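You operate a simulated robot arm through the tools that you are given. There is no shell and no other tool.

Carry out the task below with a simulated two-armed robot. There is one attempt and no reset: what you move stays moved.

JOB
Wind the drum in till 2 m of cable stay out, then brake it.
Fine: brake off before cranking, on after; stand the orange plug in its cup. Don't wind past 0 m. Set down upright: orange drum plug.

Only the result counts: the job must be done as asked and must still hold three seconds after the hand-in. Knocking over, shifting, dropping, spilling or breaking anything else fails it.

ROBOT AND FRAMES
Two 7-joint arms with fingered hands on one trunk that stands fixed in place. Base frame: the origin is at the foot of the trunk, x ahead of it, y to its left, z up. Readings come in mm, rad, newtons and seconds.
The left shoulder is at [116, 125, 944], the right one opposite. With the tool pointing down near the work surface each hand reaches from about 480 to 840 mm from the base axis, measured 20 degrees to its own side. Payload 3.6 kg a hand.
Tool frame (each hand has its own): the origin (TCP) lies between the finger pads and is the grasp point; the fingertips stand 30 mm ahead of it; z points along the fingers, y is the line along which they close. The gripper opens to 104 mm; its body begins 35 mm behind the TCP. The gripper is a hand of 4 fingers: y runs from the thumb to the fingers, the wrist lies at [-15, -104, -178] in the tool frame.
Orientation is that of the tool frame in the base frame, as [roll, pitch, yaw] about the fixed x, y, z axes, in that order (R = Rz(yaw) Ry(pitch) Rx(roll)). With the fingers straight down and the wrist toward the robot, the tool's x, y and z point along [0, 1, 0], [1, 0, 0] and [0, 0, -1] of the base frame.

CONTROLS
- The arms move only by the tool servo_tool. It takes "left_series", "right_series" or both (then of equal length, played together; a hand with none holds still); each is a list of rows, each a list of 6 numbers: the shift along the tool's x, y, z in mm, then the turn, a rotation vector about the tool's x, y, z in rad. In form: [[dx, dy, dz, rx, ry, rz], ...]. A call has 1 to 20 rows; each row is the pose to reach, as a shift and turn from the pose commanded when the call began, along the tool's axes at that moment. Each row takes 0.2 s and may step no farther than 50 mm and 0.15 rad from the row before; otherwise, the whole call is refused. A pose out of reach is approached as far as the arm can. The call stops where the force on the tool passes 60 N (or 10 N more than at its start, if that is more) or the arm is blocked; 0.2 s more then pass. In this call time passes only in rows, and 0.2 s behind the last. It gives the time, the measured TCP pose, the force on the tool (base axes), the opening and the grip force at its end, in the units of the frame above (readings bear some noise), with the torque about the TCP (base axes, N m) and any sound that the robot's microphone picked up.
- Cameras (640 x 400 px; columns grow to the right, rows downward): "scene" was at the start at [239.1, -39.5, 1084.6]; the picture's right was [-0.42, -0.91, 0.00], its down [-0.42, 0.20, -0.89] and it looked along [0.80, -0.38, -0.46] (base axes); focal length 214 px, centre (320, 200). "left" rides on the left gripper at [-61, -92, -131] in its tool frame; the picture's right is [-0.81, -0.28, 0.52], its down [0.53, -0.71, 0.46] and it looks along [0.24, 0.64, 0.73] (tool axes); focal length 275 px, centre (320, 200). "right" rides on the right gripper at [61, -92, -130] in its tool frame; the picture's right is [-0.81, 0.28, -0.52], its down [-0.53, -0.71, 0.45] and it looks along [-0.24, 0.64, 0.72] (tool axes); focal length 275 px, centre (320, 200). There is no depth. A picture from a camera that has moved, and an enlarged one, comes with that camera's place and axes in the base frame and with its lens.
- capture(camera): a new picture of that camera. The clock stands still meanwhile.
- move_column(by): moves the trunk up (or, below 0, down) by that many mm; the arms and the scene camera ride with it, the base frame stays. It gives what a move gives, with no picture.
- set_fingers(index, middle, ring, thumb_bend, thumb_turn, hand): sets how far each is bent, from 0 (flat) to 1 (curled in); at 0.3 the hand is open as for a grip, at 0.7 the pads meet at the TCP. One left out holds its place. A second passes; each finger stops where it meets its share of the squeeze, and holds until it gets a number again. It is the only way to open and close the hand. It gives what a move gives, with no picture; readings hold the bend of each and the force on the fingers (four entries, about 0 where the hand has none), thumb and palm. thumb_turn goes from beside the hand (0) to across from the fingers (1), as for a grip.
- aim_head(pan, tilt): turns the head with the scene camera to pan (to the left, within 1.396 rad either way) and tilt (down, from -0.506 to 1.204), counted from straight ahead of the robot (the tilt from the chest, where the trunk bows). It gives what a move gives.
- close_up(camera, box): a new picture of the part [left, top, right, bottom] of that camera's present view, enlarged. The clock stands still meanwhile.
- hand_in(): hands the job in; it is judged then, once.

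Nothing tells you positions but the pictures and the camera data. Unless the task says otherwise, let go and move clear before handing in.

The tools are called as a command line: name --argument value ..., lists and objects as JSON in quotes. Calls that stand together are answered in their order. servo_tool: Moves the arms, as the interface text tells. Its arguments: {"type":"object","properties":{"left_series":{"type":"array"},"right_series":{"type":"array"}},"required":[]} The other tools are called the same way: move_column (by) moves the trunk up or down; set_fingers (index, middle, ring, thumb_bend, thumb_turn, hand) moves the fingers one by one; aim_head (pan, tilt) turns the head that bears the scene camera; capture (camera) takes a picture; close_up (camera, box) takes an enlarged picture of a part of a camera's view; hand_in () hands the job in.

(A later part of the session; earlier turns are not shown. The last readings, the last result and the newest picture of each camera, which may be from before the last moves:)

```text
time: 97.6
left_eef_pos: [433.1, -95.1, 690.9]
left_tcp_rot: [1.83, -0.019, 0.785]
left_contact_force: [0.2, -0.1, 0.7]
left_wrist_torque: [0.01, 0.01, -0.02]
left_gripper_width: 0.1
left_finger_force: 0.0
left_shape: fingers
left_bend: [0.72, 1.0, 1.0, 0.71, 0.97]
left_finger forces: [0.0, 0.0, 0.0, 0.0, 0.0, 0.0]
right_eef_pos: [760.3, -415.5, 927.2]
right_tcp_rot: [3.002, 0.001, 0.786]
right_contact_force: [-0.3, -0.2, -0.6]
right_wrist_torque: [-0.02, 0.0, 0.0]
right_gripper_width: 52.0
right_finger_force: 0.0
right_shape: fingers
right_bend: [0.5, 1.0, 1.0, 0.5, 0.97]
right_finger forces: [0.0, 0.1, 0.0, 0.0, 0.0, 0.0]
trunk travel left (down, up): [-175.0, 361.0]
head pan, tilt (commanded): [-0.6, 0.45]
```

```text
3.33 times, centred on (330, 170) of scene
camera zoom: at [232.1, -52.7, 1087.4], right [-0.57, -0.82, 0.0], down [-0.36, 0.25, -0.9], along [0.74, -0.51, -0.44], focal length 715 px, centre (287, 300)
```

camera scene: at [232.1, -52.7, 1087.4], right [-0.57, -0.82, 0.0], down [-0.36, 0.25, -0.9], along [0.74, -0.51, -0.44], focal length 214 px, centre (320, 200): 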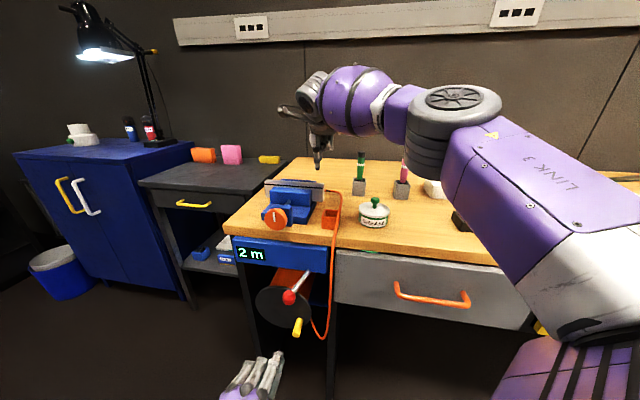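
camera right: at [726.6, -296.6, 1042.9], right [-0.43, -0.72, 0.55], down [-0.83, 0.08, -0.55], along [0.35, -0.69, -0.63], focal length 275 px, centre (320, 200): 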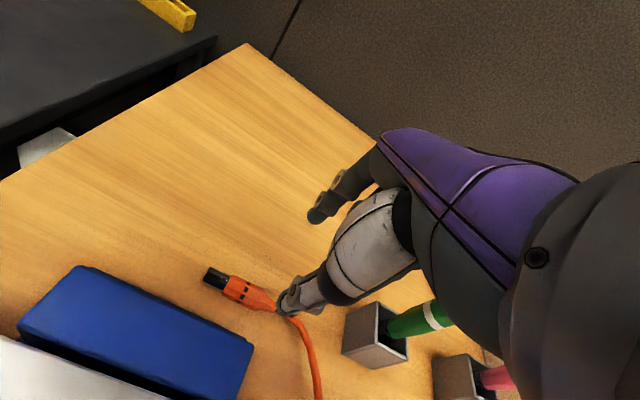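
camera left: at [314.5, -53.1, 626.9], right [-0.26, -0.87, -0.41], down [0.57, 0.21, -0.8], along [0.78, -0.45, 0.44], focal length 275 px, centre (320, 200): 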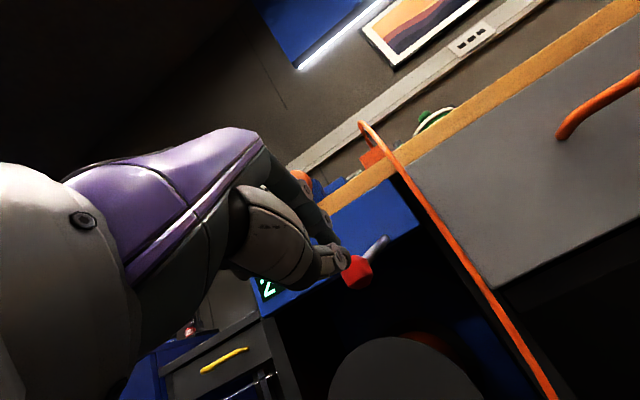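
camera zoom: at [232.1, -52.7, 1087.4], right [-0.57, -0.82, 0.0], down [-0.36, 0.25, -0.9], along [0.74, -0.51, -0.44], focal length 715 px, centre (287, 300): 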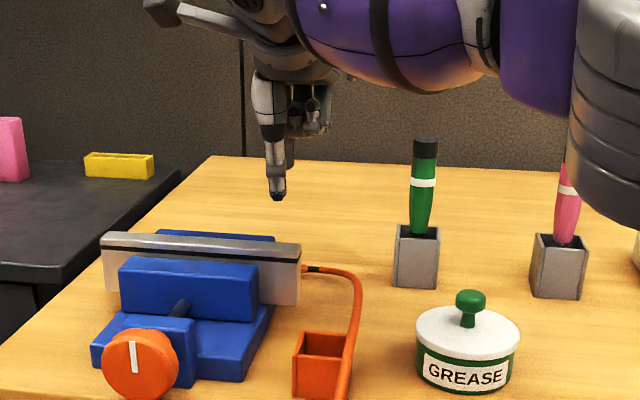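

The vise's rear block is close on the thumb side, so I'll narrow the hand to about 34 mm first and then descend straight down over the plug.

set_fingers --hand "right" --index 0.57 --thumb_bend 0.57

servo_tool --right_series '[[0, -3.5, 25, 0, 0, 0], [0, -7, 50, 0, 0, 0], [0, -9.8, 70, 0, 0, 0]]'

close_up --camera "right" --box '[180, 200, 380, 370]'

close_up --camera "scene" --box '[280, 140, 360, 220]'

```text
time: 98.6
left_eef_pos: [433.9, -96.0, 690.2]
left_tcp_rot: [1.832, -0.02, 0.786]
left_contact_force: [-1.1, 0.3, -0.5]
left_wrist_torque: [0.0, -0.01, 0.01]
left_gripper_width: 0.0
left_finger_force: 0.0
left_shape: fingers
left_bend: [0.72, 1.0, 1.0, 0.71, 0.97]
left_finger forces: [0.0, 0.0, 0.0, 0.0, 0.0, 0.0]
right_eef_pos: [760.1, -417.9, 928.5]
right_tcp_rot: [3.003, -0.002, 0.787]
right_contact_force: [-0.5, -0.2, -0.2]
right_wrist_torque: [0.0, -0.02, -0.02]
right_gripper_width: 36.9
right_finger_force: 0.0
right_shape: fingers
right_bend: [0.56, 1.0, 1.0, 0.56, 0.97]
right_finger forces: [0.0, 0.0, 0.0, 0.0, 0.0, 0.1]
trunk travel left (down, up): [-175.0, 361.0]
head pan, tilt (commanded): [-0.6, 0.45]
```

```text
time: 99.4
left_eef_pos: [433.6, -95.2, 690.1]
left_tcp_rot: [1.831, -0.019, 0.786]
left_contact_force: [-0.9, -0.6, 0.3]
left_wrist_torque: [0.02, 0.02, -0.02]
left_gripper_width: 0.0
left_finger_force: 0.0
left_shape: fingers
left_bend: [0.72, 1.0, 1.0, 0.71, 0.97]
left_finger forces: [0.1, 0.1, 0.1, 0.0, 0.0, 0.0]
right_eef_pos: [759.7, -415.1, 856.9]
right_tcp_rot: [3.003, -0.002, 0.787]
right_contact_force: [-0.4, 0.2, -0.7]
right_wrist_torque: [-0.02, -0.03, 0.01]
right_gripper_width: 37.1
right_finger_force: 0.1
right_shape: fingers
right_bend: [0.56, 1.0, 1.0, 0.56, 0.97]
right_finger forces: [0.0, 0.0, 0.1, 0.0, 0.0, 0.1]
trunk travel left (down, up): [-175.0, 361.0]
head pan, tilt (commanded): [-0.6, 0.45]
```

```text
2.35 times, centred on (280, 285) of right
camera zoom: at [725.7, -294.9, 974.0], right [-0.43, -0.72, 0.55], down [-0.83, 0.08, -0.55], along [0.35, -0.69, -0.63], focal length 648 px, centre (414, 0)
```

zoom: 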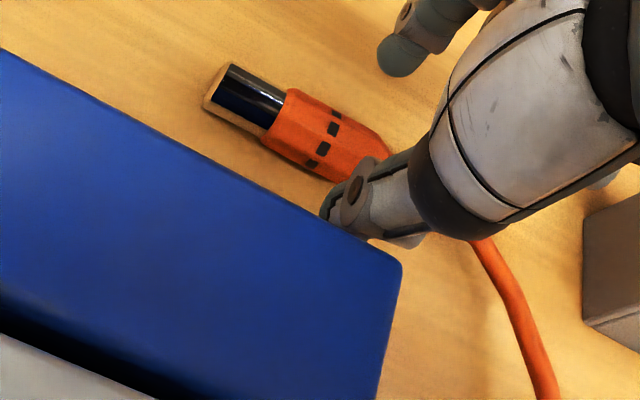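

```text
5.00 times, centred on (320, 180) of scene
camera zoom: at [232.3, -52.7, 1087.4], right [-0.56, -0.83, 0.0], down [-0.36, 0.25, -0.9], along [0.74, -0.51, -0.44], focal length 1072 px, centre (320, 300)
```

zoom: 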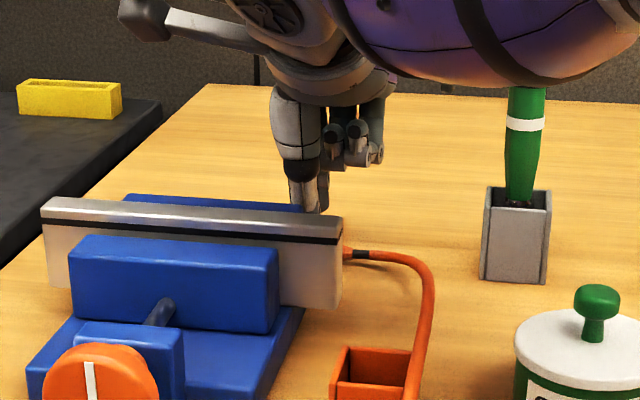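

Clearances look fine: the thumb is about 10 mm from the vise block. I'll descend the last 25 mm slowly.

servo_tool --right_series '[[0, -1.2, 9, 0, 0, 0], [0, -2.4, 17, 0, 0, 0], [0, -3.4, 24, 0, 0, 0]]'

close_up --camera "right" --box '[220, 160, 400, 310]'

```text
time: 100.2
left_eef_pos: [432.7, -95.6, 691.1]
left_tcp_rot: [1.829, -0.02, 0.786]
left_contact_force: [-0.1, -1.2, 0.4]
left_wrist_torque: [0.0, 0.01, 0.0]
left_gripper_width: 0.1
left_finger_force: 0.0
left_shape: fingers
left_bend: [0.72, 1.0, 1.0, 0.71, 0.97]
left_finger forces: [0.0, 0.0, 0.0, 0.0, 0.0, 0.0]
right_eef_pos: [759.2, -416.4, 837.0]
right_tcp_rot: [2.999, -0.006, 0.788]
right_contact_force: [7.8, -8.0, 12.1]
right_wrist_torque: [0.57, 0.47, -0.08]
right_gripper_width: 32.4
right_finger_force: 9.5
right_shape: fingers
right_bend: [0.56, 1.0, 1.0, 0.56, 0.98]
right_finger forces: [0.0, 0.0, 0.1, 0.1, 18.6, 0.0]
trunk travel left (down, up): [-175.0, 361.0]
head pan, tilt (commanded): [-0.6, 0.45]
```

```text
2.67 times, centred on (310, 235) of right
camera zoom: at [725.5, -295.3, 953.3], right [-0.43, -0.71, 0.55], down [-0.83, 0.08, -0.56], along [0.35, -0.69, -0.63], focal length 734 px, centre (347, 107)
```

zoom: 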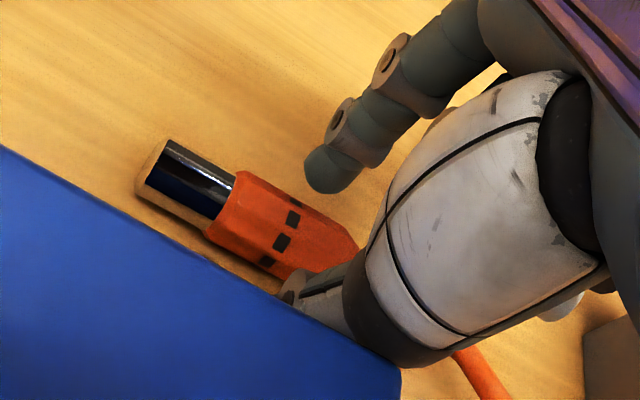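

The thumb is pressing on the vise block's edge at about 18 N, so I'll lift off at once. Then I'll shift the hand away from the vise, letting the thumb roll the plug along with it to open up space.

servo_tool --right_series '[[0, 1.1, -7.9, 0, 0, 0], [0, 6, -7.2, 0, 0, 0], [0, 11, -6.5, 0, 0, 0], [0, 16, -5.8, 0, 0, 0], [0, 20.9, -5.1, 0, 0, 0]]'

close_up --camera "right" --box '[220, 160, 400, 310]'

close_up --camera "scene" --box '[270, 140, 370, 230]'

```text
time: 101.4
left_eef_pos: [433.7, -95.1, 690.9]
left_tcp_rot: [1.83, -0.019, 0.783]
left_contact_force: [0.4, 0.6, -0.6]
left_wrist_torque: [0.02, 0.0, -0.01]
left_gripper_width: 0.0
left_finger_force: 0.0
left_shape: fingers
left_bend: [0.72, 1.0, 1.0, 0.71, 0.97]
left_finger forces: [0.1, 0.1, 0.1, 0.0, 0.1, 0.0]
right_eef_pos: [773.9, -428.2, 843.1]
right_tcp_rot: [3.002, -0.002, 0.787]
right_contact_force: [0.4, -0.5, -0.2]
right_wrist_torque: [-0.02, -0.01, -0.01]
right_gripper_width: 36.8
right_finger_force: 0.1
right_shape: fingers
right_bend: [0.56, 1.0, 1.0, 0.56, 0.98]
right_finger forces: [0.0, 0.0, 0.1, 0.0, 0.1, 0.0]
trunk travel left (down, up): [-175.0, 361.0]
head pan, tilt (commanded): [-0.6, 0.45]
```

```text
2.67 times, centred on (310, 235) of right
camera zoom: at [739.2, -308.3, 959.8], right [-0.43, -0.72, 0.55], down [-0.83, 0.08, -0.55], along [0.35, -0.69, -0.63], focal length 734 px, centre (347, 107)
```

zoom: 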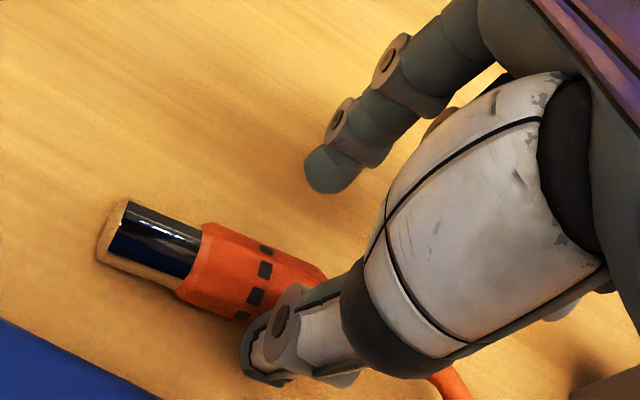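

```text
4.44 times, centred on (320, 185) of scene
camera zoom: at [232.2, -52.7, 1087.4], right [-0.56, -0.83, 0.0], down [-0.36, 0.25, -0.9], along [0.74, -0.51, -0.44], focal length 953 px, centre (320, 267)
```

zoom: 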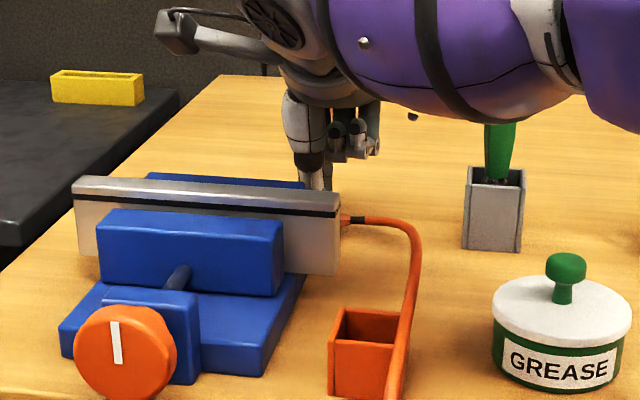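

The vise looks unmoved, and the hand has now passed above the plug with the plug still in place. I'll raise slightly, come back so the thumb slots just beside the plug with a few millimetres to spare from the vise, and lower in small steps.

servo_tool --right_series '[[0, 1.7, -11.9, 0, 0, 0], [0, -5, -12.8, 0, 0, 0], [0, -12.1, -13.8, 0, 0, 0], [0, -13.4, -5, 0, 0, 0], [0, -14.2, 1, 0, 0, 0], [0, -14.8, 5, 0, 0, 0]]'

close_up --camera "right" --box '[220, 160, 400, 310]'

```text
time: 102.8
left_eef_pos: [433.4, -94.5, 690.5]
left_tcp_rot: [1.828, -0.019, 0.783]
left_contact_force: [0.3, 0.8, -0.6]
left_wrist_torque: [-0.01, -0.01, 0.02]
left_gripper_width: 0.0
left_finger_force: 0.1
left_shape: fingers
left_bend: [0.72, 1.0, 1.0, 0.71, 0.97]
left_finger forces: [0.0, 0.0, 0.0, 0.1, 0.0, 0.0]
right_eef_pos: [763.1, -418.8, 836.8]
right_tcp_rot: [2.999, -0.002, 0.789]
right_contact_force: [0.2, -0.7, 5.8]
right_wrist_torque: [0.17, 0.09, 0.04]
right_gripper_width: 36.3
right_finger_force: 3.2
right_shape: fingers
right_bend: [0.56, 1.0, 1.0, 0.56, 0.98]
right_finger forces: [0.1, 0.0, 0.0, 0.0, 6.4, 0.1]
trunk travel left (down, up): [-175.0, 361.0]
head pan, tilt (commanded): [-0.6, 0.45]
```

```text
2.67 times, centred on (310, 235) of right
camera zoom: at [729.2, -298.0, 953.8], right [-0.43, -0.72, 0.55], down [-0.83, 0.08, -0.55], along [0.35, -0.69, -0.63], focal length 734 px, centre (347, 107)
```

zoom: 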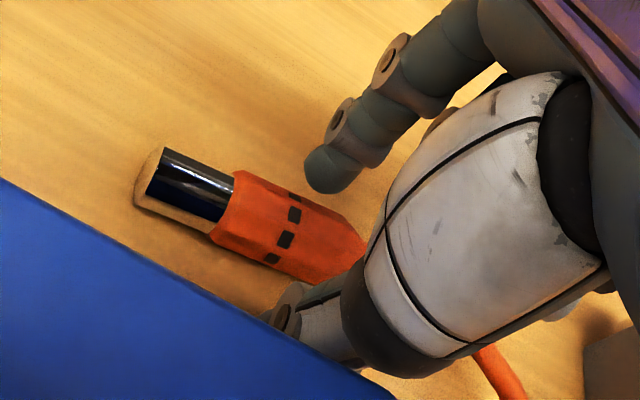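

The thumb is resting on the vise's base plate, so there isn't room for it there. I'll pull up, make a closed peg, go beyond the pin end and push the plug lengthwise about 50 mm out from behind the vise.

servo_tool --right_series '[[0, 1.5, -11, 0, 0, 0], [0, 5, -35, 0, 0, 0], [0, 9, -65, 0, 0, 0]]'

set_fingers --hand "right" --index 0.72 --thumb_bend 0.72

close_up --camera "right" --box '[160, 160, 400, 350]'

```text
time: 103.6
left_eef_pos: [433.3, -95.4, 690.2]
left_tcp_rot: [1.83, -0.019, 0.784]
left_contact_force: [0.2, 0.0, 0.2]
left_wrist_torque: [0.0, 0.0, 0.01]
left_gripper_width: 0.0
left_finger_force: 0.2
left_shape: fingers
left_bend: [0.72, 1.0, 1.0, 0.71, 0.97]
left_finger forces: [0.0, 0.0, 0.1, 0.0, 0.1, 0.0]
right_eef_pos: [764.4, -418.7, 901.8]
right_tcp_rot: [3.002, 0.0, 0.787]
right_contact_force: [-0.1, -0.4, -0.7]
right_wrist_torque: [-0.01, 0.04, 0.03]
right_gripper_width: 36.5
right_finger_force: 0.1
right_shape: fingers
right_bend: [0.56, 1.0, 1.0, 0.56, 0.98]
right_finger forces: [0.0, 0.1, 0.0, 0.1, 0.1, 0.0]
trunk travel left (down, up): [-175.0, 361.0]
head pan, tilt (commanded): [-0.6, 0.45]
```

```text
time: 104.6
left_eef_pos: [433.7, -95.9, 689.2]
left_tcp_rot: [1.828, -0.019, 0.784]
left_contact_force: [-0.5, -0.8, 0.0]
left_wrist_torque: [0.02, -0.02, 0.0]
left_gripper_width: 0.1
left_finger_force: 0.1
left_shape: fingers
left_bend: [0.72, 1.0, 1.0, 0.71, 0.97]
left_finger forces: [0.0, 0.0, 0.0, 0.0, 0.1, 0.0]
right_eef_pos: [764.2, -418.4, 901.0]
right_tcp_rot: [3.003, 0.0, 0.787]
right_contact_force: [-0.3, 0.3, -0.6]
right_wrist_torque: [0.0, 0.03, -0.03]
right_gripper_width: 0.0
right_finger_force: 0.0
right_shape: fingers
right_bend: [0.72, 1.0, 1.0, 0.71, 0.98]
right_finger forces: [0.0, 0.0, 0.0, 0.1, 0.1, 0.0]
trunk travel left (down, up): [-175.0, 361.0]
head pan, tilt (commanded): [-0.6, 0.45]
```

```text
2.11 times, centred on (280, 255) of right
camera zoom: at [730.1, -297.6, 1017.6], right [-0.43, -0.72, 0.55], down [-0.83, 0.08, -0.55], along [0.35, -0.69, -0.63], focal length 580 px, centre (404, 84)
```

zoom: 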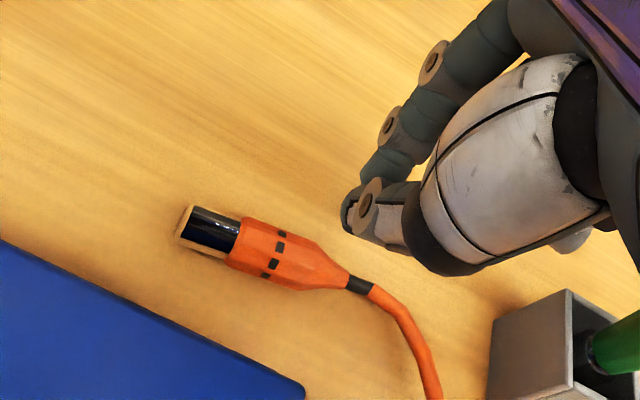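

The plug has also yawed slightly away from the vise. I'll move the peg beyond its pin end and lower it there.

servo_tool --right_series '[[20, -4.6, -0.7, -0.053, 0, 0], [40, -9.3, -1.3, -0.107, 0, 0], [59.3, -13.9, -2, -0.16, 0, 0]]'

close_up --camera "right" --box '[200, 160, 420, 350]'

```text
time: 105.4
left_eef_pos: [433.2, -95.8, 690.9]
left_tcp_rot: [1.832, -0.019, 0.782]
left_contact_force: [-0.7, -0.4, -0.8]
left_wrist_torque: [0.0, -0.01, 0.0]
left_gripper_width: 0.0
left_finger_force: 0.0
left_shape: fingers
left_bend: [0.72, 1.0, 1.0, 0.71, 0.97]
left_finger forces: [0.0, 0.0, 0.0, 0.0, 0.0, 0.0]
right_eef_pos: [782.4, -382.1, 902.0]
right_tcp_rot: [2.839, 0.001, 0.788]
right_contact_force: [0.8, 0.1, -1.0]
right_wrist_torque: [-0.02, -0.01, 0.02]
right_gripper_width: 0.0
right_finger_force: 0.0
right_shape: fingers
right_bend: [0.72, 1.0, 1.0, 0.71, 0.97]
right_finger forces: [0.1, 0.1, 0.1, 0.1, 0.0, 0.0]
right hand out of reach, approached as far as the arm can: row 2, 3
trunk travel left (down, up): [-175.0, 361.0]
head pan, tilt (commanded): [-0.6, 0.45]
```

```text
2.11 times, centred on (310, 255) of right
camera zoom: at [736.6, -247.9, 999.8], right [-0.5, -0.65, 0.58], down [-0.76, 0.01, -0.65], along [0.42, -0.76, -0.5], focal length 580 px, centre (341, 84)
```

zoom: 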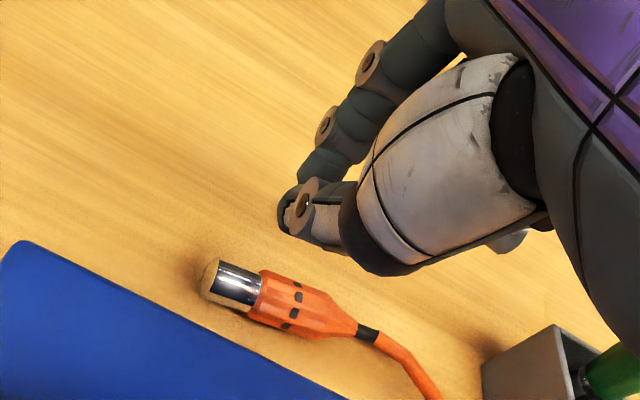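

The peg can't quite get beyond the pin end. I'll instead try pinching the slim collar end of the plug, which is clear of the vise and easy to reach, lined up with the plug's new direction.

servo_tool --right_series '[[-24, 6.3, 2.6, 0.053, 0.017, -0.053], [-48, 12.5, 5.3, 0.107, 0.033, -0.107], [-71.6, 18.8, 7.9, 0.16, 0.05, -0.16]]'

set_fingers --hand "right" --index 0.57 --thumb_bend 0.57

close_up --camera "right" --box '[160, 180, 380, 360]'

```text
time: 106.2
left_eef_pos: [432.5, -94.0, 690.9]
left_tcp_rot: [1.83, -0.019, 0.784]
left_contact_force: [-0.1, -0.2, 0.1]
left_wrist_torque: [-0.03, 0.0, 0.01]
left_gripper_width: 0.2
left_finger_force: 0.0
left_shape: fingers
left_bend: [0.72, 1.0, 1.0, 0.71, 0.97]
left_finger forces: [0.0, 0.1, 0.0, 0.0, 0.0, 0.0]
right_eef_pos: [746.5, -443.6, 899.3]
right_tcp_rot: [3.001, -0.014, 0.955]
right_contact_force: [0.0, -0.7, -1.0]
right_wrist_torque: [0.03, -0.01, -0.02]
right_gripper_width: 0.0
right_finger_force: 0.0
right_shape: fingers
right_bend: [0.72, 1.0, 1.0, 0.71, 0.97]
right_finger forces: [0.0, 0.0, 0.0, 0.0, 0.0, 0.0]
trunk travel left (down, up): [-175.0, 361.0]
head pan, tilt (commanded): [-0.6, 0.45]
```

```text
time: 107.2
left_eef_pos: [434.5, -95.8, 691.6]
left_tcp_rot: [1.83, -0.019, 0.783]
left_contact_force: [-0.5, 0.6, 0.6]
left_wrist_torque: [0.01, 0.0, 0.01]
left_gripper_width: 0.0
left_finger_force: 0.0
left_shape: fingers
left_bend: [0.72, 1.0, 1.0, 0.71, 0.97]
left_finger forces: [0.1, 0.1, 0.1, 0.1, 0.0, 0.0]
right_eef_pos: [744.8, -444.8, 898.5]
right_tcp_rot: [3.0, -0.015, 0.955]
right_contact_force: [0.0, 0.3, 0.3]
right_wrist_torque: [0.01, 0.03, 0.02]
right_gripper_width: 36.1
right_finger_force: 0.0
right_shape: fingers
right_bend: [0.56, 1.0, 1.0, 0.56, 0.97]
right_finger forces: [0.1, 0.0, 0.1, 0.0, 0.1, 0.0]
trunk travel left (down, up): [-175.0, 361.0]
head pan, tilt (commanded): [-0.6, 0.45]
```

```text
2.22 times, centred on (270, 270) of right
camera zoom: at [691.2, -332.8, 1016.4], right [-0.31, -0.78, 0.54], down [-0.83, -0.06, -0.56], along [0.47, -0.62, -0.63], focal length 612 px, centre (431, 44)
```

zoom: 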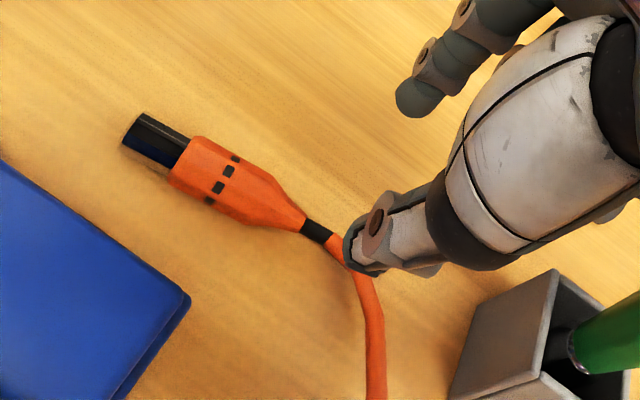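

The plug's body is now about 45 mm from the vise, so there's room for the thumb. I'll go straight for the body grip at this new angle and descend in steps.

servo_tool --right_series '[[13, -0.2, 10, 0, 0, 0], [26.3, -0.8, 25, 0, 0, 0], [26.3, -1.5, 39, 0, 0, 0], [26.3, -3, 50, 0, 0, 0], [26.3, -4, 58, 0, 0, 0]]'

close_up --camera "right" --box '[200, 150, 400, 320]'

```text
time: 108.4
left_eef_pos: [433.3, -95.1, 690.8]
left_tcp_rot: [1.829, -0.019, 0.783]
left_contact_force: [-0.5, -0.3, -0.2]
left_wrist_torque: [0.02, -0.01, 0.03]
left_gripper_width: 0.2
left_finger_force: 0.1
left_shape: fingers
left_bend: [0.72, 1.0, 1.0, 0.71, 0.97]
left_finger forces: [0.0, 0.0, 0.1, 0.0, 0.0, 0.0]
right_eef_pos: [765.4, -425.0, 841.8]
right_tcp_rot: [3.001, -0.015, 0.954]
right_contact_force: [-0.2, 0.7, 0.1]
right_wrist_torque: [0.03, 0.03, 0.0]
right_gripper_width: 36.0
right_finger_force: 0.0
right_shape: fingers
right_bend: [0.56, 1.0, 1.0, 0.56, 0.97]
right_finger forces: [0.0, 0.0, 0.0, 0.1, 0.1, 0.0]
trunk travel left (down, up): [-175.0, 361.0]
head pan, tilt (commanded): [-0.6, 0.45]
```

```text
2.35 times, centred on (300, 235) of right
camera zoom: at [711.1, -312.6, 958.9], right [-0.31, -0.78, 0.54], down [-0.83, -0.06, -0.56], along [0.47, -0.62, -0.63], focal length 648 px, centre (367, 118)
```

zoom: 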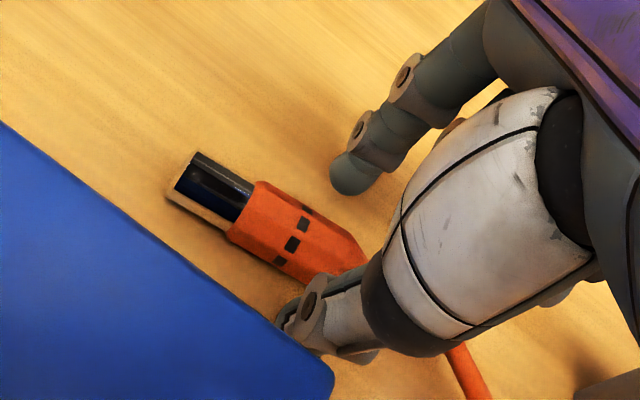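

No contact yet at z 842. I'll keep lowering in small steps.

servo_tool --right_series '[[0, -0.3, 2.5, 0, 0, 0], [0, -0.7, 5, 0, 0, 0]]'

servo_tool --right_series '[[0, -0.3, 2.5, 0, 0, 0], [0, -0.7, 5, 0, 0, 0]]'

close_up --camera "right" --box '[200, 150, 400, 320]'

```text
time: 109.0
left_eef_pos: [433.3, -96.0, 689.5]
left_tcp_rot: [1.831, -0.02, 0.785]
left_contact_force: [-0.1, 0.2, 0.3]
left_wrist_torque: [-0.02, 0.0, -0.01]
left_gripper_width: 0.0
left_finger_force: 0.1
left_shape: fingers
left_bend: [0.72, 1.0, 1.0, 0.71, 0.97]
left_finger forces: [0.1, 0.0, 0.0, 0.0, 0.1, 0.0]
right_eef_pos: [766.2, -424.5, 837.4]
right_tcp_rot: [3.001, -0.015, 0.955]
right_contact_force: [0.1, 0.5, 0.9]
right_wrist_torque: [0.0, -0.02, -0.02]
right_gripper_width: 36.0
right_finger_force: 0.2
right_shape: fingers
right_bend: [0.56, 1.0, 1.0, 0.56, 0.97]
right_finger forces: [0.0, 0.1, 0.0, 0.1, 0.7, 0.0]
trunk travel left (down, up): [-175.0, 361.0]
head pan, tilt (commanded): [-0.6, 0.45]
```

```text
time: 109.6
left_eef_pos: [432.1, -95.1, 691.4]
left_tcp_rot: [1.829, -0.02, 0.783]
left_contact_force: [0.4, -0.4, -0.7]
left_wrist_torque: [-0.01, 0.0, 0.01]
left_gripper_width: 0.0
left_finger_force: 0.1
left_shape: fingers
left_bend: [0.72, 1.0, 1.0, 0.71, 0.97]
left_finger forces: [0.0, 0.0, 0.1, 0.0, 0.0, 0.1]
right_eef_pos: [765.2, -425.1, 837.2]
right_tcp_rot: [2.994, -0.019, 0.955]
right_contact_force: [-1.8, 1.2, 19.1]
right_wrist_torque: [0.43, 0.37, 0.03]
right_gripper_width: 35.7
right_finger_force: 9.2
right_shape: fingers
right_bend: [0.56, 1.0, 1.0, 0.57, 0.98]
right_finger forces: [0.1, 0.1, 0.0, 0.0, 18.9, 0.0]
trunk travel left (down, up): [-175.0, 361.0]
head pan, tilt (commanded): [-0.6, 0.45]
```

```text
2.35 times, centred on (300, 235) of right
camera zoom: at [709.2, -312.7, 954.0], right [-0.32, -0.78, 0.54], down [-0.82, -0.06, -0.57], along [0.47, -0.62, -0.63], focal length 648 px, centre (367, 118)
```

zoom: 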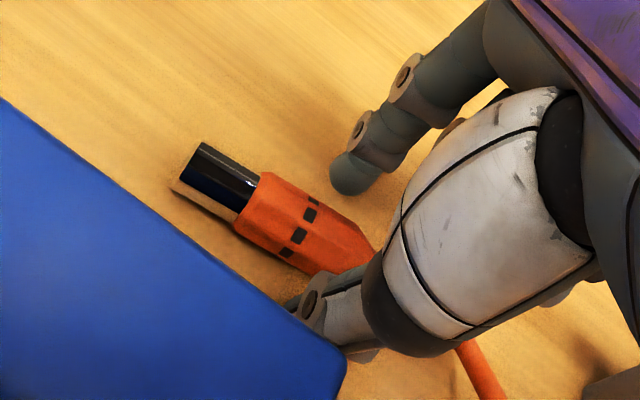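

The thumb is simply touching the bench (a pure upward force), so I'm at the lowest height. I'll raise 3 mm and close index and thumb gently on the plug's body.

servo_tool --right_series '[[0, 0.6, -5, 0, 0, 0]]'

set_fingers --hand "right" --index 0.6 --thumb_bend 0.6

close_up --camera "right" --box '[200, 150, 400, 320]'

```text
time: 110.0
left_eef_pos: [433.0, -95.8, 689.8]
left_tcp_rot: [1.828, -0.019, 0.783]
left_contact_force: [0.0, 0.2, 0.3]
left_wrist_torque: [-0.02, 0.01, 0.02]
left_gripper_width: 0.1
left_finger_force: 0.1
left_shape: fingers
left_bend: [0.72, 1.0, 1.0, 0.71, 0.97]
left_finger forces: [0.0, 0.1, 0.0, 0.0, 0.0, 0.1]
right_eef_pos: [763.3, -424.2, 837.9]
right_tcp_rot: [3.003, -0.013, 0.954]
right_contact_force: [-0.8, 0.6, 8.9]
right_wrist_torque: [0.24, 0.14, -0.04]
right_gripper_width: 34.5
right_finger_force: 4.3
right_shape: fingers
right_bend: [0.56, 1.0, 1.0, 0.57, 0.97]
right_finger forces: [0.1, 0.0, 0.1, 0.0, 9.0, 0.1]
trunk travel left (down, up): [-175.0, 361.0]
head pan, tilt (commanded): [-0.6, 0.45]
```

```text
time: 111.0
left_eef_pos: [432.3, -95.3, 691.0]
left_tcp_rot: [1.827, -0.019, 0.784]
left_contact_force: [0.0, 1.3, 0.3]
left_wrist_torque: [0.02, 0.0, 0.01]
left_gripper_width: 0.0
left_finger_force: 0.0
left_shape: fingers
left_bend: [0.72, 1.0, 1.0, 0.71, 0.97]
left_finger forces: [0.0, 0.0, 0.0, 0.1, 0.0, 0.1]
right_eef_pos: [765.2, -424.9, 836.3]
right_tcp_rot: [3.001, -0.013, 0.952]
right_contact_force: [-0.7, 1.3, 3.3]
right_wrist_torque: [0.06, 0.04, 0.01]
right_gripper_width: 27.4
right_finger_force: 1.6
right_shape: fingers
right_bend: [0.6, 1.0, 1.0, 0.59, 0.97]
right_finger forces: [0.0, 0.0, 0.2, 0.1, 2.5, 0.0]
trunk travel left (down, up): [-175.0, 361.0]
head pan, tilt (commanded): [-0.6, 0.45]
```

```text
2.35 times, centred on (300, 235) of right
camera zoom: at [709.9, -313.4, 953.9], right [-0.31, -0.78, 0.54], down [-0.83, -0.06, -0.56], along [0.47, -0.62, -0.63], focal length 648 px, centre (367, 118)
```

zoom: 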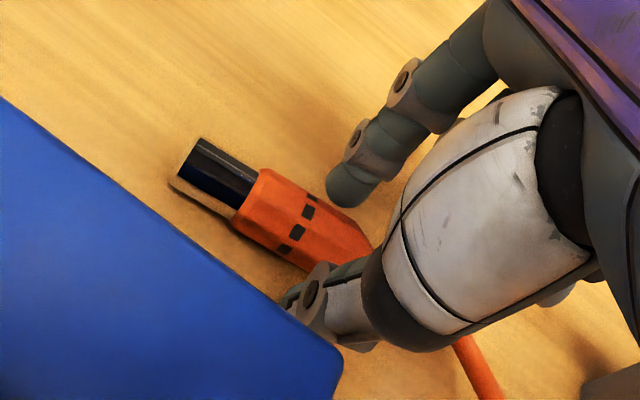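

The fingers are closing at the very end of the cylindrical part. I'll shift 8 mm toward the pin so the pinch is fully on the cylinder, then close.

servo_tool --right_series '[[0, 0.3, -2.5, 0, 0, 0], [4, 0.3, -2.5, 0, 0, 0], [8, 0.3, -2.5, 0, 0, 0]]'

set_fingers --hand "right" --index 0.64 --thumb_bend 0.64

close_up --camera "right" --box '[200, 150, 400, 320]'

```text
time: 111.8
left_eef_pos: [433.2, -95.8, 690.5]
left_tcp_rot: [1.83, -0.019, 0.785]
left_contact_force: [0.3, -1.3, 0.4]
left_wrist_torque: [0.01, -0.02, 0.01]
left_gripper_width: 0.0
left_finger_force: 0.2
left_shape: fingers
left_bend: [0.72, 1.0, 1.0, 0.71, 0.97]
left_finger forces: [0.1, 0.0, 0.0, 0.0, 0.0, 0.0]
right_eef_pos: [769.8, -419.0, 838.1]
right_tcp_rot: [3.002, -0.014, 0.953]
right_contact_force: [0.4, -0.6, -0.6]
right_wrist_torque: [-0.02, 0.01, -0.02]
right_gripper_width: 26.8
right_finger_force: 0.1
right_shape: fingers
right_bend: [0.6, 1.0, 1.0, 0.6, 0.97]
right_finger forces: [0.0, 0.0, 0.0, 0.0, 0.0, 0.0]
trunk travel left (down, up): [-175.0, 361.0]
head pan, tilt (commanded): [-0.6, 0.45]
```

```text
time: 112.8
left_eef_pos: [433.6, -95.1, 690.5]
left_tcp_rot: [1.831, -0.019, 0.784]
left_contact_force: [0.4, -0.9, -0.4]
left_wrist_torque: [-0.01, 0.01, -0.01]
left_gripper_width: 0.1
left_finger_force: 0.1
left_shape: fingers
left_bend: [0.72, 1.0, 1.0, 0.71, 0.97]
left_finger forces: [0.1, 0.0, 0.0, 0.0, 0.0, 0.1]
right_eef_pos: [770.6, -418.8, 839.1]
right_tcp_rot: [3.002, -0.012, 0.953]
right_contact_force: [-0.1, -0.6, -0.2]
right_wrist_torque: [0.02, 0.0, 0.03]
right_gripper_width: 16.9
right_finger_force: 0.5
right_shape: fingers
right_bend: [0.64, 1.0, 1.0, 0.64, 0.97]
right_finger forces: [0.1, 0.1, 0.0, 0.0, 0.3, 0.1]
trunk travel left (down, up): [-175.0, 361.0]
head pan, tilt (commanded): [-0.6, 0.45]
```

```text
2.35 times, centred on (300, 235) of right
camera zoom: at [715.2, -307.0, 956.7], right [-0.31, -0.78, 0.54], down [-0.83, -0.06, -0.56], along [0.47, -0.62, -0.63], focal length 648 px, centre (367, 118)
```

zoom: 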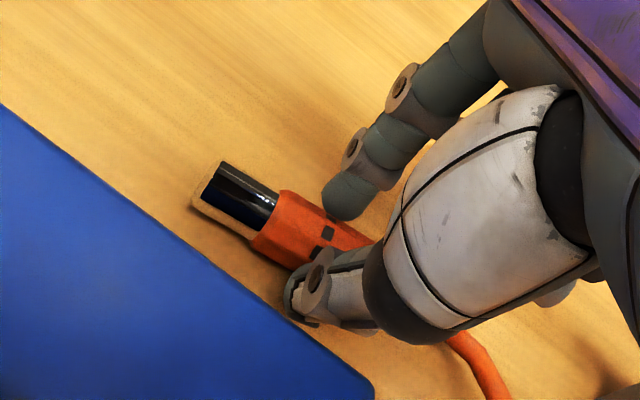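

Almost touching. I'll close a bit more until both sides press lightly.

set_fingers --hand "right" --index 0.68 --thumb_bend 0.68

close_up --camera "right" --box '[200, 150, 400, 320]'

```text
time: 113.8
left_eef_pos: [433.3, -96.0, 690.8]
left_tcp_rot: [1.83, -0.019, 0.783]
left_contact_force: [0.4, -0.7, 0.2]
left_wrist_torque: [-0.01, -0.02, 0.01]
left_gripper_width: 0.2
left_finger_force: 0.3
left_shape: fingers
left_bend: [0.72, 1.0, 1.0, 0.71, 0.97]
left_finger forces: [0.2, 0.1, 0.0, 0.0, 0.0, 0.1]
right_eef_pos: [770.7, -418.8, 838.5]
right_tcp_rot: [3.005, -0.012, 0.953]
right_contact_force: [0.5, 0.4, -0.5]
right_wrist_torque: [0.01, 0.0, 0.02]
right_gripper_width: 13.0
right_finger_force: 1.8
right_shape: fingers
right_bend: [0.65, 1.0, 1.0, 0.65, 0.97]
right_finger forces: [1.8, 0.0, 0.1, 0.0, 1.7, 0.2]
trunk travel left (down, up): [-175.0, 361.0]
head pan, tilt (commanded): [-0.6, 0.45]
```

```text
2.35 times, centred on (300, 235) of right
camera zoom: at [715.2, -307.0, 956.7], right [-0.31, -0.78, 0.54], down [-0.83, -0.06, -0.56], along [0.47, -0.62, -0.63], focal length 648 px, centre (367, 118)
```

zoom: 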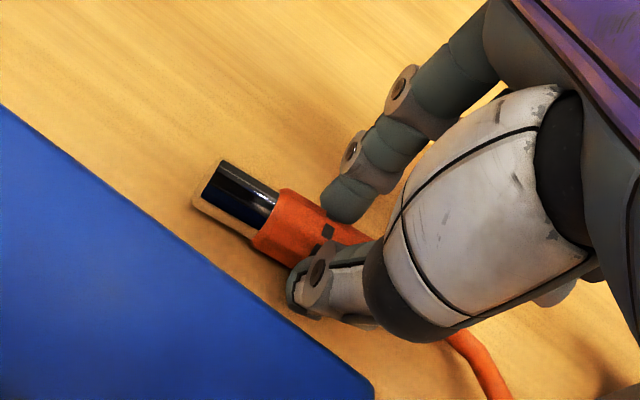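

Index and thumb now pinch the body evenly at about 1.8 N. I'll firm it slightly and lift a little to test.

set_fingers --hand "right" --index 0.72 --thumb_bend 0.72

servo_tool --right_series '[[0, 0.7, -5, 0, 0, 0], [0, 1.7, -12, 0, 0, 0], [0, 2.8, -20, 0, 0, 0]]'

close_up --camera "right" --box '[200, 150, 400, 320]'

close_up --camera "scene" --box '[280, 140, 360, 220]'

```text
time: 114.8
left_eef_pos: [433.5, -95.9, 690.6]
left_tcp_rot: [1.83, -0.019, 0.785]
left_contact_force: [-0.1, 0.5, -0.3]
left_wrist_torque: [-0.01, -0.01, 0.03]
left_gripper_width: 0.1
left_finger_force: 0.1
left_shape: fingers
left_bend: [0.72, 1.0, 1.0, 0.71, 0.97]
left_finger forces: [0.0, 0.1, 0.0, 0.0, 0.0, 0.1]
right_eef_pos: [770.4, -418.7, 839.8]
right_tcp_rot: [3.002, -0.013, 0.954]
right_contact_force: [0.2, 0.3, 0.1]
right_wrist_torque: [0.0, -0.02, 0.0]
right_gripper_width: 11.0
right_finger_force: 5.4
right_shape: fingers
right_bend: [0.71, 1.0, 1.0, 0.66, 0.97]
right_finger forces: [5.6, 0.0, 0.1, 0.0, 5.6, 0.0]
trunk travel left (down, up): [-175.0, 361.0]
head pan, tilt (commanded): [-0.6, 0.45]
```

```text
time: 115.6
left_eef_pos: [433.6, -95.2, 691.0]
left_tcp_rot: [1.831, -0.019, 0.783]
left_contact_force: [-0.5, 0.0, 0.0]
left_wrist_torque: [0.02, -0.02, 0.01]
left_gripper_width: 0.0
left_finger_force: 0.2
left_shape: fingers
left_bend: [0.72, 1.0, 1.0, 0.71, 0.97]
left_finger forces: [0.0, 0.0, 0.0, 0.0, 0.1, 0.1]
right_eef_pos: [769.4, -419.2, 858.7]
right_tcp_rot: [3.001, -0.014, 0.954]
right_contact_force: [-0.1, 0.1, -0.1]
right_wrist_torque: [0.01, 0.0, 0.05]
right_gripper_width: 10.8
right_finger_force: 6.2
right_shape: fingers
right_bend: [0.71, 1.0, 1.0, 0.66, 0.97]
right_finger forces: [5.6, 0.1, 0.0, 0.0, 5.5, 0.0]
trunk travel left (down, up): [-175.0, 361.0]
head pan, tilt (commanded): [-0.6, 0.45]
```

```text
2.35 times, centred on (300, 235) of right
camera zoom: at [714.7, -306.6, 976.8], right [-0.31, -0.78, 0.54], down [-0.83, -0.06, -0.56], along [0.47, -0.62, -0.63], focal length 648 px, centre (367, 118)
```

zoom: 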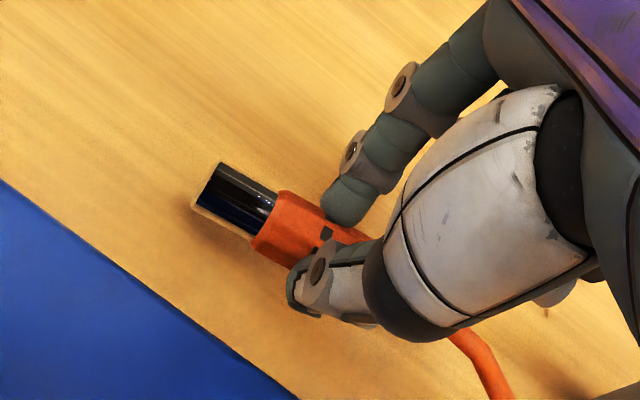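

```text
5.00 times, centred on (320, 180) of scene
camera zoom: at [232.2, -52.7, 1087.4], right [-0.56, -0.83, 0.0], down [-0.36, 0.25, -0.9], along [0.74, -0.51, -0.44], focal length 1072 px, centre (320, 300)
```

zoom: 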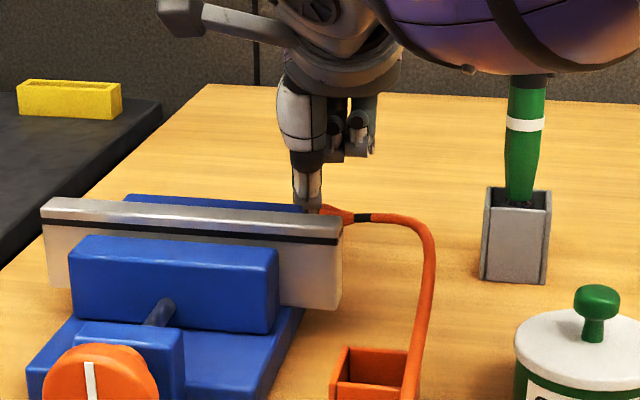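

The plug came up cleanly, held by index and thumb at 5.6 N. I'll raise it well clear and bring it toward the front of the bench, checking the hold on the way.

servo_tool --right_series '[[0, 3.5, -25, 0, 0, 0], [0, 7, -50, 0, 0, 0], [0, 10.5, -75, 0, 0, 0], [0, 14, -100, 0, 0, 0], [-12, -10, -108, 0, 0, 0], [-24, -40, -108, 0, 0, 0], [-36, -75, -106, 0, 0, 0], [-48, -110, -104, 0, 0, 0], [-60, -145, -100, 0, 0, 0]]'

capture --camera "right"

close_up --camera "scene" --box '[240, 60, 400, 200]'

```text
time: 117.6
left_eef_pos: [433.4, -94.6, 690.3]
left_tcp_rot: [1.831, -0.019, 0.784]
left_contact_force: [0.0, -0.7, 0.1]
left_wrist_torque: [-0.02, 0.0, -0.01]
left_gripper_width: 0.2
left_finger_force: 0.0
left_shape: fingers
left_bend: [0.72, 1.0, 1.0, 0.71, 0.97]
left_finger forces: [0.1, 0.0, 0.0, 0.0, 0.0, 0.0]
right_eef_pos: [606.7, -379.4, 939.3]
right_tcp_rot: [3.001, -0.016, 0.953]
right_contact_force: [-0.1, 0.5, 0.6]
right_wrist_torque: [0.01, 0.02, -0.02]
right_gripper_width: 10.6
right_finger_force: 5.3
right_shape: fingers
right_bend: [0.71, 1.0, 1.0, 0.66, 0.97]
right_finger forces: [5.6, 0.0, 0.0, 0.1, 5.4, 0.0]
trunk travel left (down, up): [-175.0, 361.0]
head pan, tilt (commanded): [-0.6, 0.45]
```

```text
taken
camera right: at [552.0, -266.9, 1056.5], right [-0.31, -0.78, 0.54], down [-0.83, -0.06, -0.56], along [0.47, -0.62, -0.63], focal length 275 px, centre (320, 200)
```

right: 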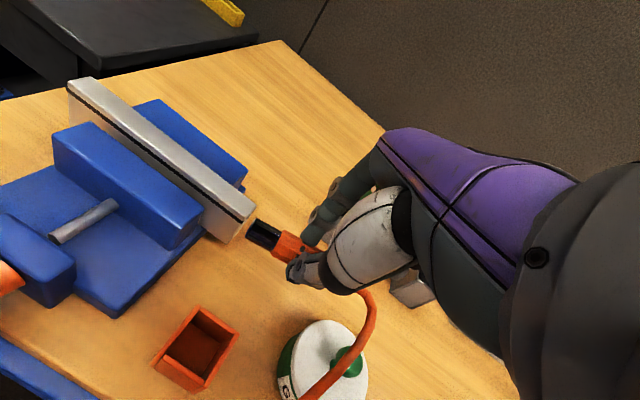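

```text
2.86 times, centred on (320, 130) of scene
camera zoom: at [232.1, -52.7, 1087.5], right [-0.56, -0.83, 0.0], down [-0.36, 0.25, -0.9], along [0.74, -0.51, -0.43], focal length 613 px, centre (320, 400)
```

zoom: 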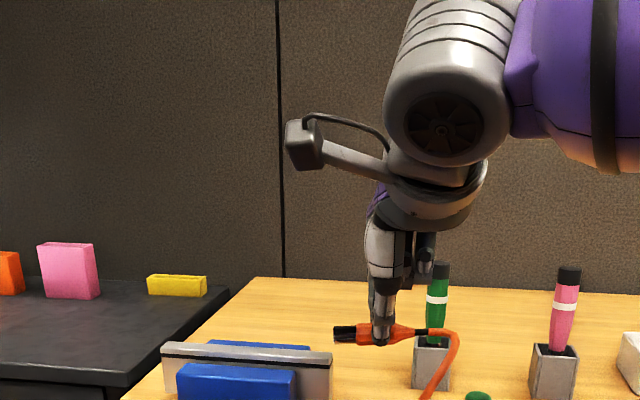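

The plug is held rigidly, pin to the left. Since the grip is firm, I'll turn the whole right hand to the fingers-forward pose (which makes the plug vertical, pin down) in the air, then use the trunk to lower it to the cup. First I'll move the left arm out of the way and start the turn.

servo_tool --left_series '[[25, 24, -15, 0, 0, 0], [51, 48, -30, 0, 0, 0], [77, 72, -46, 0, 0, 0], [102, 96, -61, 0, 0, 0]]'

servo_tool --right_series '[[1.1, 0.7, -7.6, -0.0534, -0.0754, -0.065], [2.3, 1.5, -15.2, -0.1068, -0.1508, -0.13], [3.4, 2.2, -22.8, -0.1602, -0.2262, -0.195], [4.6, 2.9, -30.4, -0.2136, -0.3016, -0.26], [5.7, 3.6, -38, -0.267, -0.377, -0.3248], [6.8, 4.4, -45.6, -0.3204, -0.4524, -0.39], [8, 5.1, -53.2, -0.3738, -0.5278, -0.4547], [9.1, 5.8, -60.8, -0.4272, -0.6032, -0.5196]]'

capture --camera "right"

close_up --camera "scene" --box '[240, 40, 400, 180]'

```text
time: 118.6
left_eef_pos: [480.0, -0.8, 802.7]
left_tcp_rot: [1.831, -0.019, 0.784]
left_contact_force: [-0.6, -0.2, -0.2]
left_wrist_torque: [0.01, -0.02, -0.04]
left_gripper_width: 0.1
left_finger_force: 0.0
left_shape: fingers
left_bend: [0.72, 1.0, 1.0, 0.71, 0.97]
left_finger forces: [0.1, 0.0, 0.1, 0.1, 0.1, 0.0]
right_eef_pos: [606.5, -379.3, 939.1]
right_tcp_rot: [3.0, -0.013, 0.954]
right_contact_force: [0.4, 0.9, -0.7]
right_wrist_torque: [-0.01, -0.04, 0.0]
right_gripper_width: 10.8
right_finger_force: 5.3
right_shape: fingers
right_bend: [0.71, 1.0, 1.0, 0.66, 0.97]
right_finger forces: [5.7, 0.0, 0.1, 0.0, 5.4, 0.1]
trunk travel left (down, up): [-175.0, 361.0]
head pan, tilt (commanded): [-0.6, 0.45]
```

```text
time: 120.4
left_eef_pos: [479.5, -1.9, 802.9]
left_tcp_rot: [1.832, -0.019, 0.784]
left_contact_force: [0.0, 0.0, -0.2]
left_wrist_torque: [-0.01, -0.01, 0.03]
left_gripper_width: 0.0
left_finger_force: 0.1
left_shape: fingers
left_bend: [0.72, 1.0, 1.0, 0.71, 0.97]
left_finger forces: [0.0, 0.0, 0.1, 0.1, 0.0, 0.0]
right_eef_pos: [606.6, -369.5, 998.5]
right_tcp_rot: [2.671, 0.717, 1.282]
right_contact_force: [-0.7, 0.3, -1.0]
right_wrist_torque: [0.01, -0.01, 0.0]
right_gripper_width: 10.9
right_finger_force: 5.5
right_shape: fingers
right_bend: [0.71, 1.0, 1.0, 0.66, 0.97]
right_finger forces: [5.6, 0.0, 0.1, 0.0, 5.5, 0.0]
trunk travel left (down, up): [-175.0, 361.0]
head pan, tilt (commanded): [-0.6, 0.45]
```

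```text
taken
camera right: at [499.8, -237.6, 1014.7], right [-0.05, -0.22, 0.97], down [-0.66, -0.72, -0.2], along [0.75, -0.66, -0.1], focal length 275 px, centre (320, 200)
```

right: 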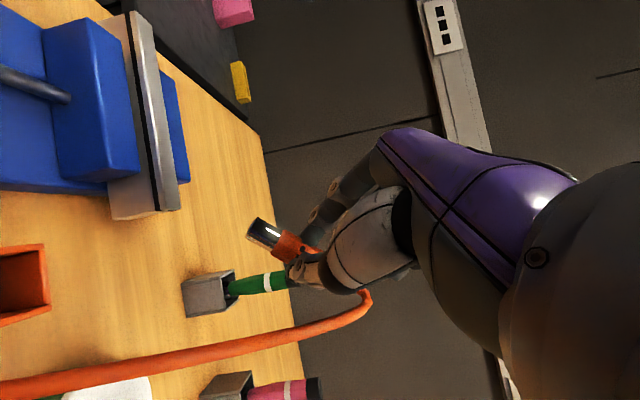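

```text
2.86 times, centred on (320, 110) of scene
camera zoom: at [232.2, -52.7, 1087.4], right [-0.56, -0.83, 0.0], down [-0.36, 0.25, -0.9], along [0.74, -0.51, -0.44], focal length 613 px, centre (320, 457)
```

zoom: 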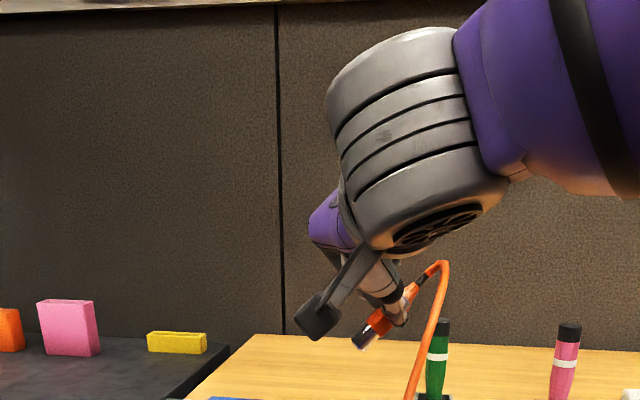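

The plug stays firmly held, now pin-down at about 45°. I'll continue the turn toward vertical.

servo_tool --right_series '[[2.7, -7.3, -7.6, -0.0756, -0.0756, -0.0756], [5.3, -14.7, -15.1, -0.151, -0.151, -0.151], [8, -22, -22.7, -0.227, -0.227, -0.227], [10.7, -29.4, -30.3, -0.3025, -0.3025, -0.3025], [13.3, -36.7, -37.8, -0.378, -0.378, -0.378], [16, -44, -45.4, -0.454, -0.454, -0.454], [18.6, -51.4, -53, -0.529, -0.529, -0.529]]'

capture --camera "right"

capture --camera "scene"

```text
time: 122.0
left_eef_pos: [480.4, -2.0, 803.6]
left_tcp_rot: [1.831, -0.019, 0.785]
left_contact_force: [0.6, -0.9, -0.4]
left_wrist_torque: [0.02, -0.03, -0.02]
left_gripper_width: 0.0
left_finger_force: 0.0
left_shape: fingers
left_bend: [0.72, 1.0, 1.0, 0.71, 0.97]
left_finger forces: [0.1, 0.1, 0.0, 0.1, 0.1, 0.1]
right_eef_pos: [550.2, -320.0, 1005.2]
right_tcp_rot: [2.309, 1.455, 1.483]
right_contact_force: [0.4, 0.6, -0.2]
right_wrist_torque: [0.02, 0.0, -0.01]
right_gripper_width: 10.6
right_finger_force: 5.4
right_shape: fingers
right_bend: [0.71, 1.0, 1.0, 0.66, 0.97]
right_finger forces: [5.6, 0.0, 0.0, 0.1, 5.4, 0.1]
trunk travel left (down, up): [-175.0, 361.0]
head pan, tilt (commanded): [-0.6, 0.45]
```

```text
taken
camera right: at [394.7, -280.2, 946.7], right [-0.16, 0.47, 0.87], down [-0.22, -0.87, 0.43], along [0.96, -0.12, 0.24], focal length 275 px, centre (320, 200)
```

right: 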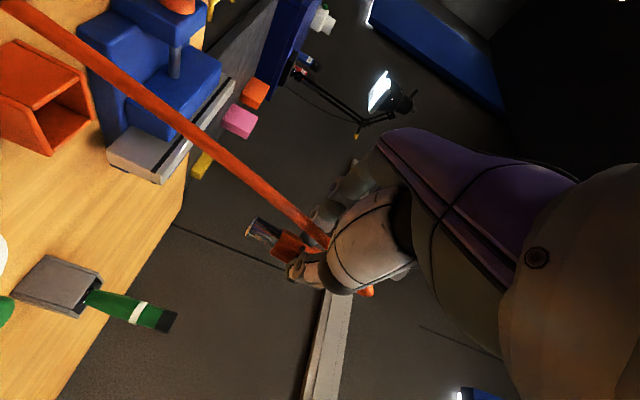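

```text
taken
camera scene: at [232.4, -52.7, 1087.3], right [-0.56, -0.83, 0.0], down [-0.36, 0.25, -0.9], along [0.74, -0.51, -0.44], focal length 214 px, centre (320, 200)
```

scene: 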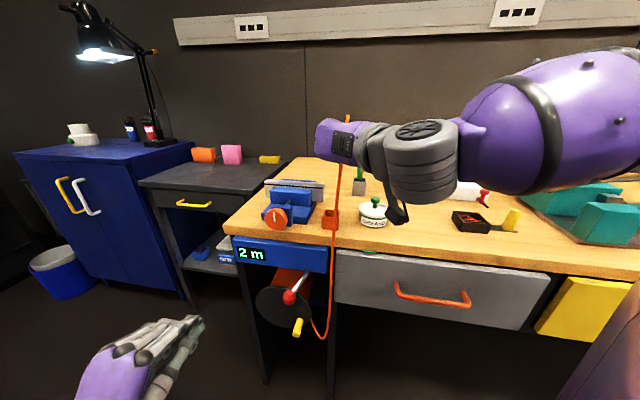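

The plug is now within 7° of vertical, pin down, and the pose was reached without trouble. By my estimate the pin end is at about (566, -337, 960), while the cup centre is (579, -324). I'll try the horizontal shift over the cup and remove a bit more of the tilt.

servo_tool --right_series '[[0.6, 6, -0.5, 0, -0.013, -0.014], [1.2, 12.5, -1, 0, -0.026, -0.028], [1.7, 18.5, -1.5, 0, -0.039, -0.043]]'

close_up --camera "right" --box '[220, 170, 360, 300]'

```text
time: 122.8
left_eef_pos: [479.4, -2.0, 802.1]
left_tcp_rot: [1.831, -0.02, 0.787]
left_contact_force: [-0.7, 0.0, 0.3]
left_wrist_torque: [0.03, 0.04, 0.04]
left_gripper_width: 0.0
left_finger_force: 0.1
left_shape: fingers
left_bend: [0.72, 1.0, 1.0, 0.71, 0.97]
left_finger forces: [0.0, 0.1, 0.0, 0.0, 0.0, 0.1]
right_eef_pos: [562.8, -307.4, 1003.3]
right_tcp_rot: [2.35, 1.513, 1.523]
right_contact_force: [0.0, 0.1, -0.1]
right_wrist_torque: [0.02, 0.0, -0.03]
right_gripper_width: 10.6
right_finger_force: 5.6
right_shape: fingers
right_bend: [0.71, 1.0, 1.0, 0.66, 0.97]
right_finger forces: [5.6, 0.0, 0.1, 0.0, 5.3, 0.0]
trunk travel left (down, up): [-175.0, 361.0]
head pan, tilt (commanded): [-0.6, 0.45]
```

```text
3.08 times, centred on (290, 235) of right
camera zoom: at [406.8, -269.5, 945.2], right [-0.15, 0.52, 0.84], down [-0.22, -0.85, 0.48], along [0.96, -0.11, 0.24], focal length 847 px, centre (412, 92)
```

zoom: 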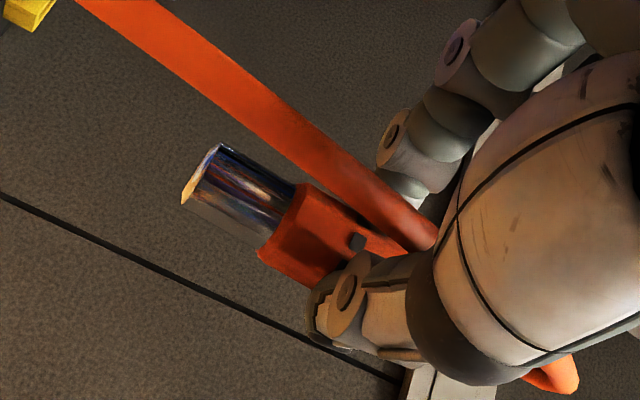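

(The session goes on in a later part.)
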